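You operate a simulated robot arm through the tools that you are given. There is no shell and no other tool. Be economical: measure what you need, move in short steps, check, and stop when the job is done.

Carry out the task below with a simulated robot arm. There is one attempt and no reset: what you move stays moved.

JOB
Take the green foam pad and leave it on top of the green spool.

It is judged by the outcome, as a careful person would: the job done as asked, and still so three seconds after it is handed in. It fails if anything else is knocked over, pushed out of place, dropped, spilled or broken.

ROBOT AND FRAMES
A 7-joint arm with a two-finger parallel gripper, fixed in place. Base frame: the origin is at the foot of the arm, x ahead of it, y to its left, z up; the work surface is at about z = 0. Units: mm, degrees, N and s.
With the tool pointing down near the work surface it reaches from about 220 to 580 mm from the base axis. Its first joint turns from -66.0 to 66.0 degrees. Payload 2.5 kg.
The tool frame sits at the grasp point between the pads (the TCP): z along the fingers, y along the line on which they close. The tips reach 23 mm beyond it. The gripper opens to 94 mm. The fingers are 38 mm wide and 10 mm thick; the gripper's body (54 by 96 mm) begins 39 mm behind the TCP.
Orientation is that of the tool frame in the base frame, as a unit quaternion [x, y, z, w]. With the fingers straight down and closing along the base's y, the tool's x points along the base's -x, its y along +y and its z along -z.

CONTROLS
- The arm moves only by the tool play_rows. Its argument "series" is a list of rows, each a list of 2 entries, a list of its own where there are three numbers: the shift along the tool's x, y, z in units of 25 mm (1.0 is 25 mm), then the turn, a rotation vector about the tool's x, y, z in units of 5 degrees (1.0 is 5 degrees). In form: [[[dx, dy, dz], [rx, ry, rz]], ...]. A call has 1 to 8 rows; each row shifts and turns the commanded pose from where the row before left it, along the tool's axes as they then stand. "fingers" is the gripper command, from -1 (fully open) to 1 (shut), values between in proportion, set as the call begins (left out, the last holds). A call with a number of a shift or a turn outside -1 to 1 is refused whole. A row lasts 0.2 s, in which the tool goes at most 50 mm and 8.6 degrees; a call with a longer step from one row to the next is refused whole, and so is a gripper value outside its range. Where a pose cannot be reached the arm comes as near as it can. A force on the tool above 40 N (or 10 N above the force at the start of the call, whichever is more), or a blocked arm, ends the call early, and 0.2 s more pass. The fingers move at their own pace (about 108 mm/s each) and stop on an object; they squeeze with about 38 N. The grip force told is the motor's: it shows also when the fingers shut on nothing. Time passes only in rows, and 0.2 s behind the last, so rows that do not move let the fingers close. It gives the time, the measured TCP pose, the force on the tool (base axes), the opening and the grip force at its end, in the units of the frame above (readings bear some noise), and new pictures: "show" is both (left out), scene, wrist or none.
- Cameras (640 x 400 px; columns grow to the right, rows downward): "scene" is fixed at [86.9, -392.6, 546.8]; the picture's right is [0.98, -0.20, 0.00], its down [-0.11, -0.54, -0.83] and it looks along [0.17, 0.82, -0.55] (base axes); focal length 320 px, centre (320, 200). "wrist" rides on the gripper at [-39, 0, -44] in the tool frame; the picture's right is [0.00, -1.00, 0.00], its down [0.97, 0.00, -0.24] and it looks along [0.24, 0.00, 0.97] (tool axes); focal length 218 px, centre (320, 200). There is no depth. A picture from a camera that has moved, and an enlarged one, comes with that camera's place and axes in the base frame and with its lens.
- inspect(camera, box): a new picture of the part [left, top, right, bottom] of that camera's present view, enlarged. It takes no simulated time.
- finish_job(): hands the job in; it is judged then, once.

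Go step by step. Nothing tells you positions but the pictures and the camera data: compare them with the known pose of the tool, close in by small moves and look again before you grip or let go. The budget is 90 turns and 150 pictures, counting those below and the enlarged ones. Unless the task says otherwise, let go and move clear before handing in, and close with one line.

The tools are called after "Emit:" as a command line: name --argument value ..., lists and objects as JSON in quotes. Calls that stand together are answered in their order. play_rows: Moves the arm, as the interface text tells. Its arguments: {"type":"object","properties":{"series":{"type":"array"},"fingers":{"type":"number"},"show":{"type":"string","enum":["both","scene","wrist","none"]}},"required":["series"]} The other tools are called the same way: inspect (camera, box) takes an enlarged picture of a part of a camera's view; finish_job () hands the job in.

At the start:

```text
time_s: 0.0
tool_pos: [390.1, 105.4, 266.6]
orientation: [0.0, 1.0, 0.0, 0.0]
wrist_force: [0.5, 0.4, 0.7]
gripper_width: 93.7
grip_force: 0.1
```

scene: 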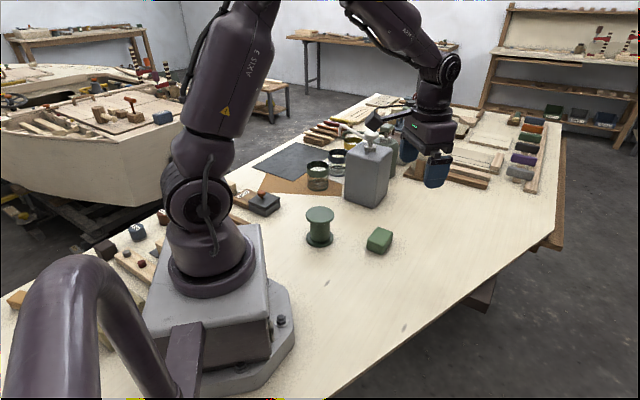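
wrist: 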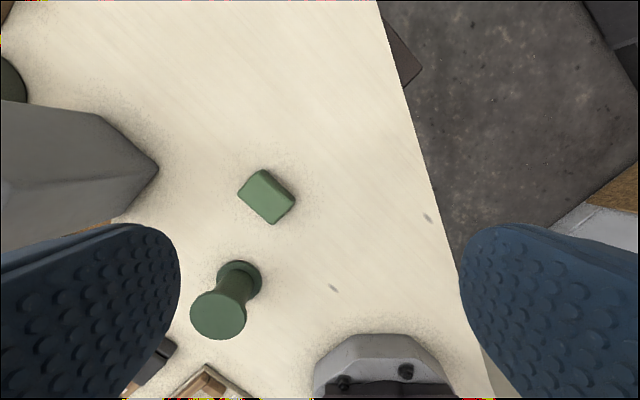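

The green pad looks to be near (360, 180) and the green spool near (220, 237) with its top at about 80 mm. I'll enlarge both before moving.

Emit:
inspect --camera "wrist" --box '[160, 150, 320, 350]'

Emit:
inspect --camera "scene" --box '[280, 190, 420, 270]'

```text
2.00 times, centred on (240, 250) of wrist
camera zoom: at [430.1, 106.3, 309.8], right [0.0, -1.0, 0.0], down [-0.97, 0.0, 0.24], along [-0.24, 0.0, -0.97], focal length 436 px, centre (480, 100)
```

zoom: 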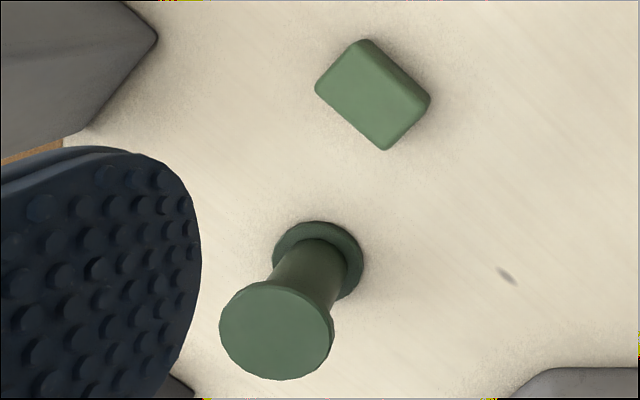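

```text
4.57 times, centred on (350, 230) of scene
camera zoom: at [86.9, -392.6, 546.8], right [0.98, -0.2, 0.0], down [-0.11, -0.54, -0.83], along [0.17, 0.82, -0.55], focal length 1465 px, centre (183, 63)
```

zoom: 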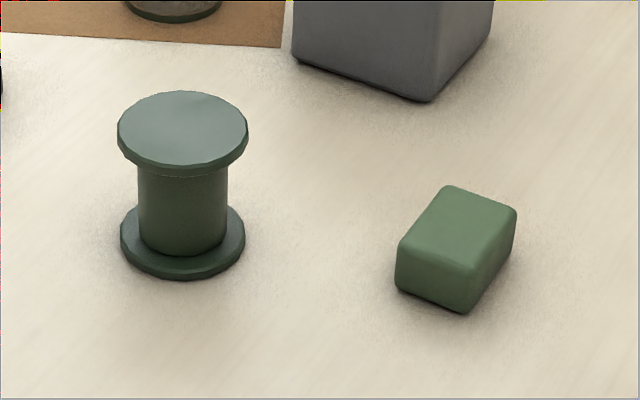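

The pad is roughly 62 x 40 x 28 mm with its long side along the base diagonal. I'll move above it and begin turning the tool by 45° so the fingers close across the short side.

Emit:
play_rows --series '[[[0.29, 0.79, 0.9], [0, 0, 0]], [[0.29, 0.79, 0.9], [0, 0, 0]], [[0.29, 0.79, 0.9], [0, 0, 0]], [[0.29, 0.79, 0.9], [0, 0, 0]], [[0, 0, 0], [0, 0, -1]], [[0, 0, 0], [0, 0, -1]], [[0, 0, 0], [0, 0, -1]], [[0, 0, 0], [0, 0, -1]]]' --fingers -1 --show "none"

Emit:
play_rows --series '[[[0, 0, 0], [0, 0, -1]], [[0, 0, 0], [0, 0, -1]], [[0, 0, 0], [0, 0, -1]], [[0, 0, 0], [0, 0, -1]], [[0, 0, 0], [0, 0, -1]], [[0, 0, 0], [0, 0, 0]]]'

```text
time_s: 1.8
tool_pos: [361.9, 183.2, 175.2]
orientation: [-0.175, 0.985, 0.0, 0.0]
wrist_force: [0.2, 0.4, -0.2]
gripper_width: 94.1
grip_force: 0.1
```

```text
time_s: 3.2
tool_pos: [361.1, 183.7, 177.2]
orientation: [-0.383, 0.924, 0.0, 0.0]
wrist_force: [0.0, 0.2, -0.9]
gripper_width: 94.5
grip_force: 0.1
camera wrist: at [389.8, 213.6, 219.7], right [0.71, -0.71, 0.0], down [-0.69, -0.69, 0.24], along [-0.17, -0.17, -0.97], focal length 218 px, centre (320, 200)
```

scene: 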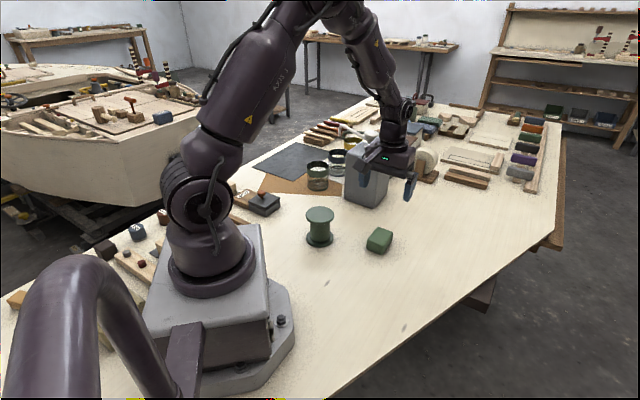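
wrist: 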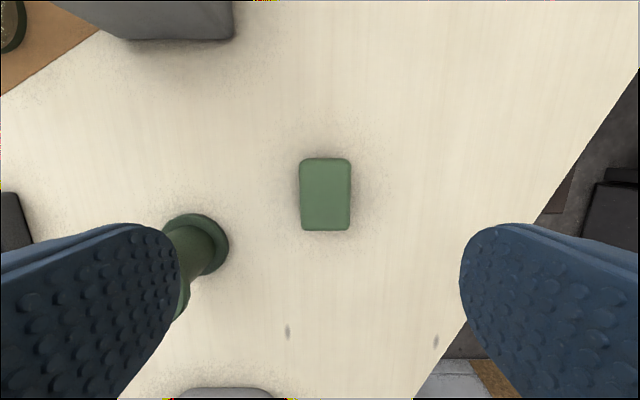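

The pad is square to the fingers, centred near (363, 181). I'll shift 3.7 mm sideways and descend partway.

Emit:
play_rows --series '[[[0, -0.15, 0.9], [0, 0, 0]], [[0, 0, 0.9], [0, 0, 0]], [[0, 0, 0.9], [0, 0, 0]], [[0, 0, 0.9], [0, 0, 0]], [[0, 0, 0], [0, 0, 0]]]'

```text
time_s: 4.4
tool_pos: [364.6, 181.8, 87.2]
orientation: [-0.383, 0.924, 0.0, 0.0]
wrist_force: [0.7, 0.6, -0.3]
gripper_width: 93.9
grip_force: 0.0
camera wrist: at [393.0, 210.9, 129.2], right [0.71, -0.71, 0.0], down [-0.69, -0.69, 0.24], along [-0.17, -0.17, -0.97], focal length 218 px, centre (320, 200)
```

scene: 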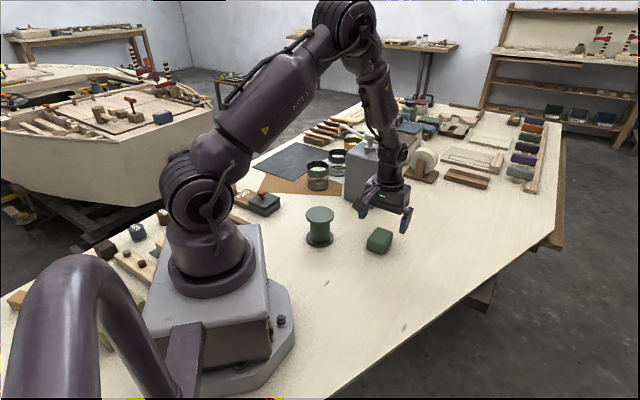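
wrist: 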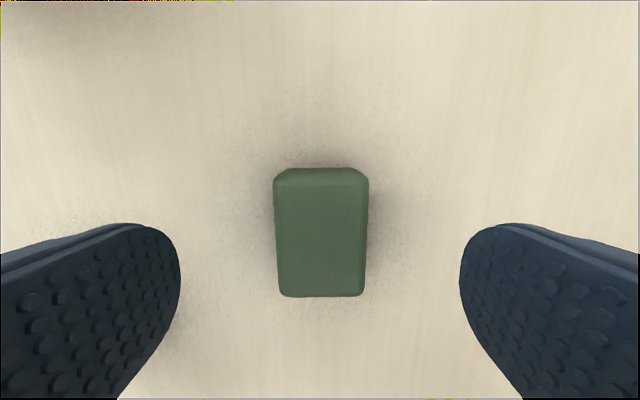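

The pad is centred sideways, about 5 mm further along tool x. I'll correct that, go down to z ≈ 33 and look before gripping.

Emit:
play_rows --series '[[[0.22, 0, 0.4], [0, 0, 0]], [[0, 0, 0.6], [0, 0, 0]], [[0, 0, 0.6], [0, 0, 0]], [[0, 0, 0.56], [0, 0, 0]], [[0, 0, 0], [0, 0, 0]]]'

Emit:
inspect --camera "scene" --box '[280, 170, 440, 270]'

```text
time_s: 5.6
tool_pos: [358.5, 175.0, 32.3]
orientation: [-0.382, 0.924, 0.0, 0.001]
wrist_force: [-0.5, 1.1, 0.7]
gripper_width: 93.8
grip_force: 0.1
camera wrist: at [388.9, 205.9, 76.1], right [0.71, -0.71, 0.0], down [-0.69, -0.69, 0.24], along [-0.17, -0.17, -0.97], focal length 218 px, centre (320, 200)
```

scene: 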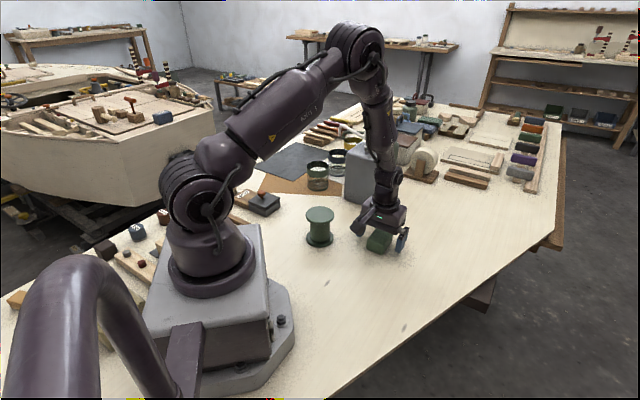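
wrist: 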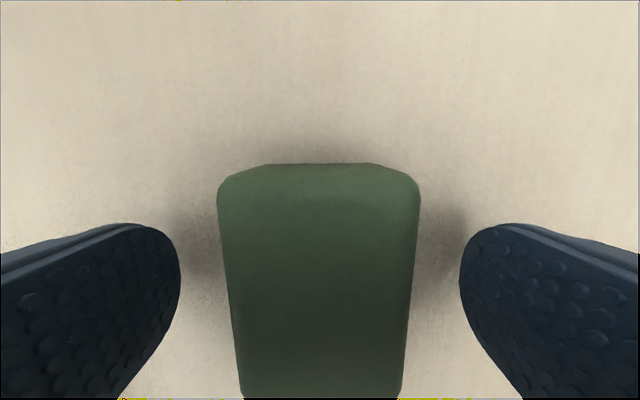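

```text
4.00 times, centred on (360, 220) of scene
camera zoom: at [86.9, -392.6, 546.8], right [0.98, -0.2, 0.0], down [-0.11, -0.54, -0.83], along [0.17, 0.82, -0.55], focal length 1282 px, centre (160, 120)
```

zoom: 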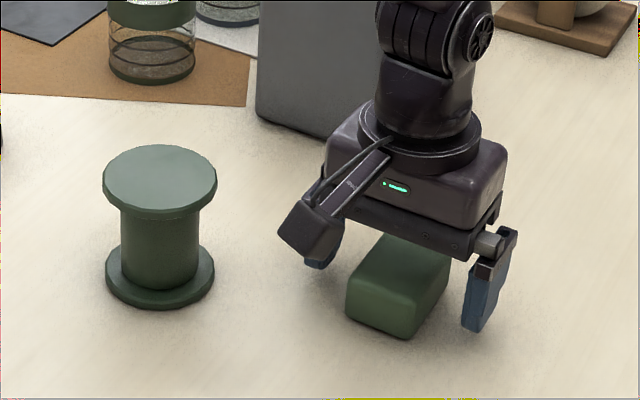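

The fingers straddle the pad centrally, so I'll close now.

Emit:
play_rows --series '[[[0, 0, 0], [0, 0, 0]], [[0, 0, 0], [0, 0, 0]], [[0, 0, 0], [0, 0, 0]], [[0, 0, 0], [0, 0, 0]]]' --fingers 1 --show "none"

Emit:
play_rows --series '[[[0, 0, -0.5], [0, 0, 0]], [[0, 0, -0.9], [0, 0, 0]], [[0, 0, -0.9], [0, 0, 0]], [[0, 0, -0.9], [0, 0, 0]], [[0, 0, -0.9], [0, 0, 0]], [[0, 0, -0.9], [0, 0, 0]], [[0, 0, 0], [0, 0, 0]]]'

```text
time_s: 6.6
tool_pos: [359.6, 176.4, 32.5]
orientation: [-0.383, 0.924, 0.0, 0.001]
wrist_force: [-0.2, -0.2, -0.6]
gripper_width: 44.8
grip_force: 37.5
```

```text
time_s: 8.2
tool_pos: [359.5, 175.3, 158.6]
orientation: [-0.383, 0.924, 0.0, -0.001]
wrist_force: [-0.4, 0.5, -0.7]
gripper_width: 45.0
grip_force: 37.9
camera wrist: at [387.8, 206.3, 201.4], right [0.71, -0.71, 0.0], down [-0.69, -0.69, 0.24], along [-0.17, -0.17, -0.97], focal length 218 px, centre (320, 200)
```

scene: 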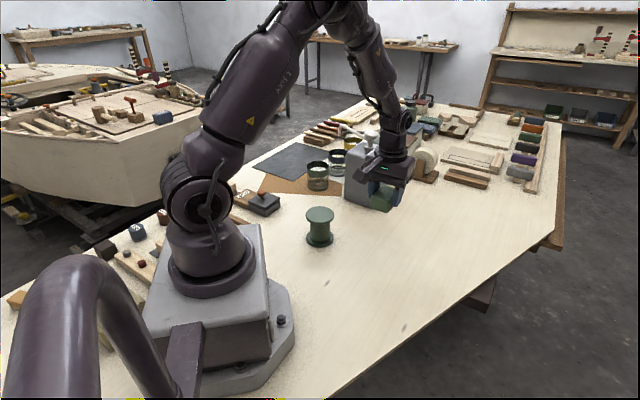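
wrist: 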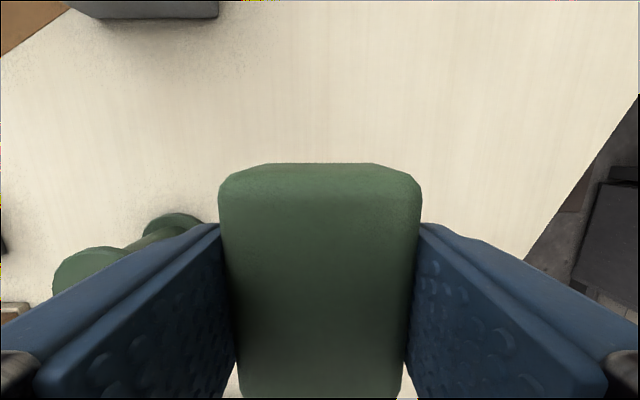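

I have the pad firmly at 45 mm width. The spool is near (221, 235) with its top at about 78 mm, so I'll carry the pad over it at this height.

Emit:
play_rows --series '[[[0.319, 0.8, 0], [0, 0, 0]], [[0.319, 0.8, 0], [0, 0, 0]], [[0.319, 0.8, 0], [0, 0, 0]], [[0.319, 0.8, 0], [0, 0, 0]], [[0.319, 0.8, 0], [0, 0, 0]], [[0.319, 0.8, 0], [0, 0, 0]], [[0.319, 0.8, 0], [0, 0, 0]], [[0, 0, 0], [0, 0, 0]]]'

Emit:
inspect --camera "scene" --box '[260, 160, 388, 260]'

```text
time_s: 10.0
tool_pos: [220.4, 236.5, 157.1]
orientation: [-0.382, 0.924, 0.0, 0.0]
wrist_force: [-0.7, -0.4, -0.4]
gripper_width: 44.8
grip_force: 37.9
camera wrist: at [249.7, 265.8, 200.0], right [0.71, -0.71, 0.0], down [-0.69, -0.69, 0.24], along [-0.17, -0.17, -0.97], focal length 218 px, centre (320, 200)
```

scene: 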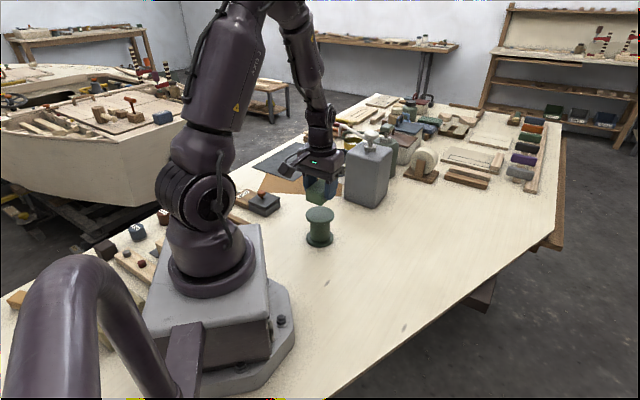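
wrist: 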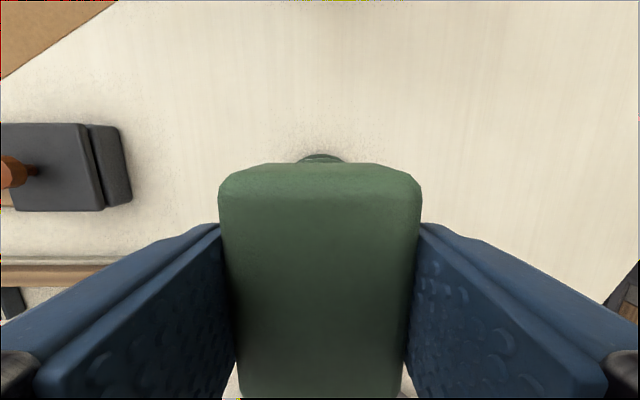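

```text
4.00 times, centred on (324, 210) of scene
camera zoom: at [86.9, -392.6, 546.8], right [0.98, -0.2, 0.0], down [-0.11, -0.54, -0.83], along [0.17, 0.82, -0.55], focal length 1282 px, centre (304, 160)
```

zoom: 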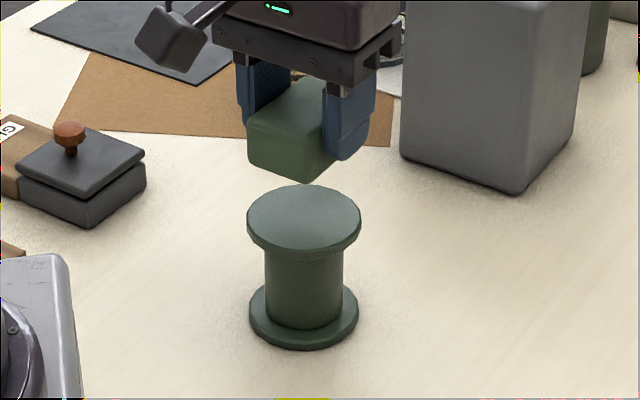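

The pad hangs above the spool with sideways alignment good. I'll enlarge the visible rim to fix the fore-aft alignment.

Emit:
inspect --camera "wrist" --box '[270, 130, 370, 192]'

```text
6.40 times, centred on (320, 161) of wrist
camera zoom: at [249.7, 265.8, 200.0], right [0.71, -0.71, 0.0], down [-0.69, -0.69, 0.24], along [-0.17, -0.17, -0.97], focal length 1397 px, centre (320, 450)
```

zoom: 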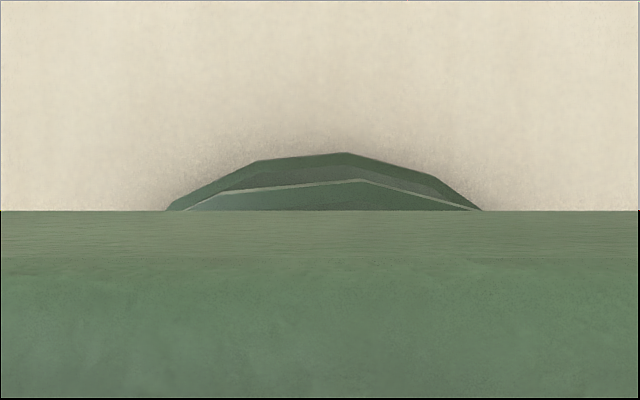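

The spool's centre is about 3–4 mm further along tool x. I'll correct that and lower to just above contact.

Emit:
play_rows --series '[[[0.15, -0.03, 0.3], [0, 0, 0]], [[0, 0, 0.4], [0, 0, 0]], [[0, 0, 0.4], [0, 0, 0]], [[0, 0, 0.4], [0, 0, 0]], [[0, 0, 0], [0, 0, 0]]]' --show "none"

Emit:
inspect --camera "scene" --box '[280, 170, 360, 250]'

```text
time_s: 11.2
tool_pos: [219.1, 232.1, 119.3]
orientation: [-0.384, 0.923, 0.0, 0.0]
wrist_force: [-0.5, 0.5, -0.2]
gripper_width: 44.8
grip_force: 37.4
```

```text
5.00 times, centred on (320, 210) of scene
camera zoom: at [86.9, -392.6, 546.8], right [0.98, -0.2, 0.0], down [-0.11, -0.54, -0.83], along [0.17, 0.82, -0.55], focal length 1603 px, centre (320, 150)
```

zoom: 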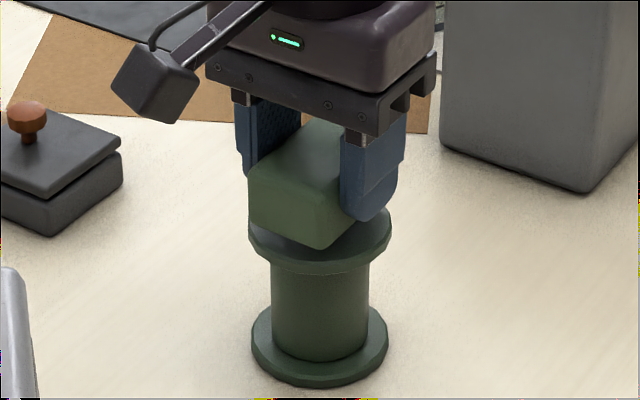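

The pad is centred and hovering a few millimetres above the spool. I'll lower in small steps until I feel contact.

Emit:
play_rows --series '[[[0, 0, 0.1], [0, 0, 0]], [[0, 0, 0.08], [0, 0, 0]], [[0, 0, 0], [0, 0, 0]]]' --show "none"

Emit:
inspect --camera "scene" --box '[290, 180, 350, 240]'

```text
time_s: 12.0
tool_pos: [219.3, 232.7, 116.3]
orientation: [-0.383, 0.924, 0.0, 0.0]
wrist_force: [-0.1, 0.4, 0.4]
gripper_width: 45.1
grip_force: 38.2
```

```text
6.67 times, centred on (320, 210) of scene
camera zoom: at [86.9, -392.6, 546.8], right [0.98, -0.2, 0.0], down [-0.11, -0.54, -0.83], along [0.17, 0.82, -0.55], focal length 2137 px, centre (320, 133)
```

zoom: 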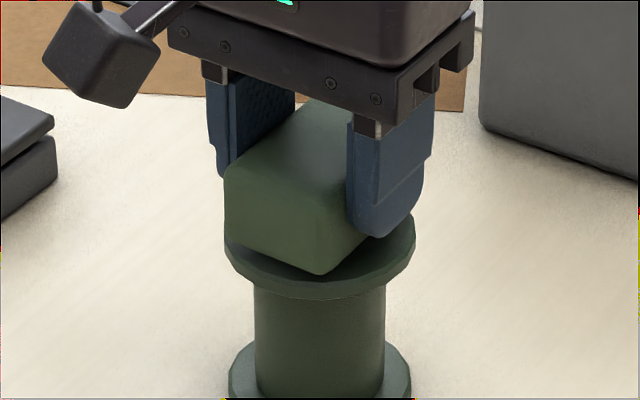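

Emit:
play_rows --series '[[[0, 0, 0.06], [0, 0, 0]], [[0, 0, 0.06], [0, 0, 0]], [[0, 0, 0], [0, 0, 0]]]' --show "none"

Emit:
inspect --camera "scene" --box '[290, 180, 350, 240]'

```text
time_s: 12.8
tool_pos: [218.2, 233.8, 113.1]
orientation: [-0.382, 0.924, 0.0, 0.001]
wrist_force: [0.0, -1.8, 5.7]
gripper_width: 44.8
grip_force: 37.6
```

```text
6.67 times, centred on (320, 210) of scene
camera zoom: at [86.9, -392.6, 546.7], right [0.98, -0.2, 0.0], down [-0.11, -0.54, -0.83], along [0.17, 0.82, -0.55], focal length 2137 px, centre (320, 133)
```

zoom: 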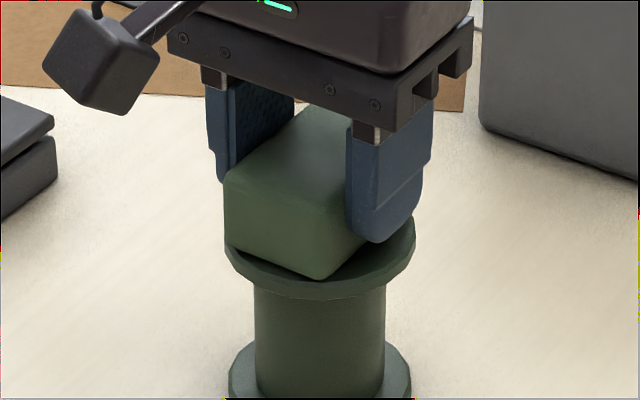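

The force of about 6 N upward shows the pad is resting on the spool. I'll open the fingers, then rise.

Emit:
play_rows --series '[[[0, 0, 0], [0, 0, 0]], [[0, 0, 0], [0, 0, 0]], [[0, 0, 0], [0, 0, 0]]]' --fingers -1

Emit:
play_rows --series '[[[0, 0, -0.4], [0, 0, 0]], [[0, 0, -0.8], [0, 0, 0]], [[0, 0, -0.9], [0, 0, 0]], [[0, 0, -0.9], [0, 0, 0]], [[0, 0, -0.9], [0, 0, 0]], [[0, 0, 0], [0, 0, 0]], [[0, 0, 0], [0, 0, 0]]]'

Emit:
inspect --camera "scene" --box '[280, 170, 360, 250]'

```text
time_s: 13.6
tool_pos: [219.4, 234.1, 112.9]
orientation: [-0.383, 0.924, 0.0, 0.0]
wrist_force: [-0.6, -0.2, 0.7]
gripper_width: 94.1
grip_force: 0.0
camera wrist: at [247.8, 263.3, 155.7], right [0.71, -0.71, 0.0], down [-0.69, -0.69, 0.24], along [-0.17, -0.17, -0.97], focal length 218 px, centre (320, 200)
```

scene: 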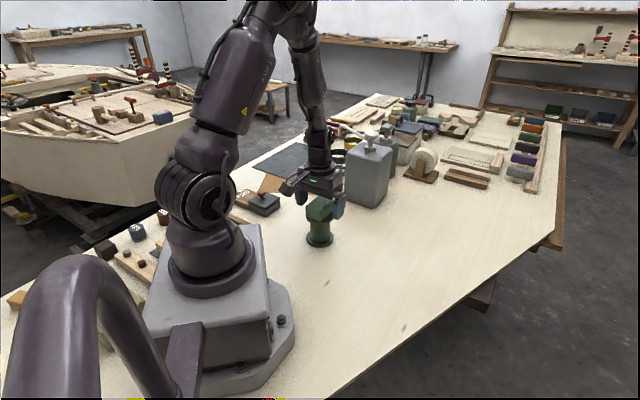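
wrist: 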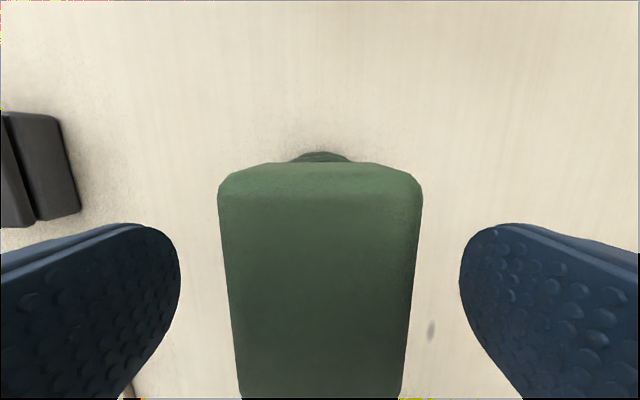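

```text
time_s: 15.2
tool_pos: [217.8, 231.9, 210.0]
orientation: [-0.383, 0.924, 0.0, 0.0]
wrist_force: [-0.9, 0.0, 0.8]
gripper_width: 94.2
grip_force: 0.0
camera wrist: at [246.8, 261.7, 253.5], right [0.71, -0.71, 0.0], down [-0.69, -0.69, 0.24], along [-0.17, -0.17, -0.97], focal length 218 px, centre (320, 200)
```

scene: 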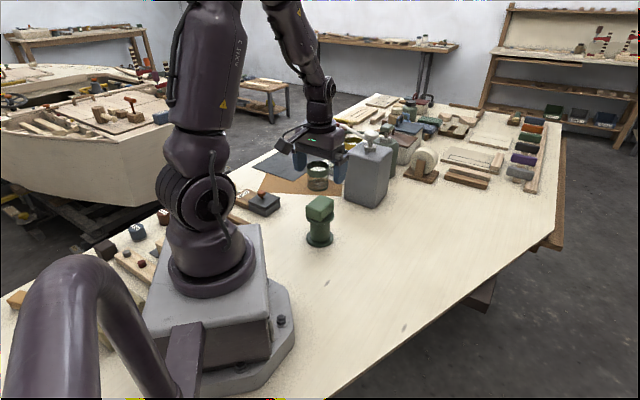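
wrist: 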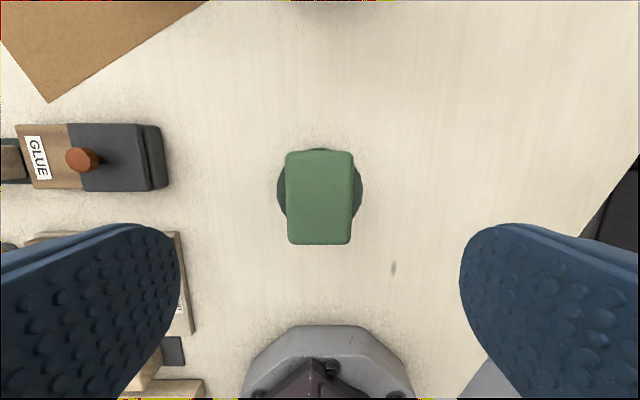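

```text
5.00 times, centred on (320, 210) of scene
camera zoom: at [86.9, -392.6, 546.8], right [0.98, -0.2, 0.0], down [-0.11, -0.54, -0.83], along [0.17, 0.82, -0.55], focal length 1603 px, centre (320, 150)
```

zoom: 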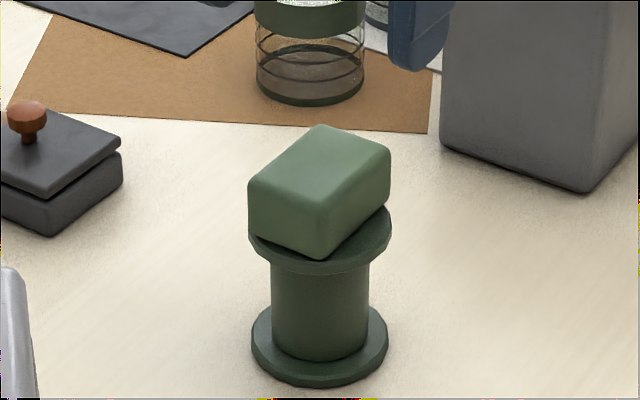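

The pad rests flat and centred on the spool, nothing else has moved, and the gripper is clear, so I'm handing in.

Emit:
finish_job

```text
The job is handed in.
```

The green foam pad is on top of the green spool, lying flat and centred, and nothing else was disturbed.
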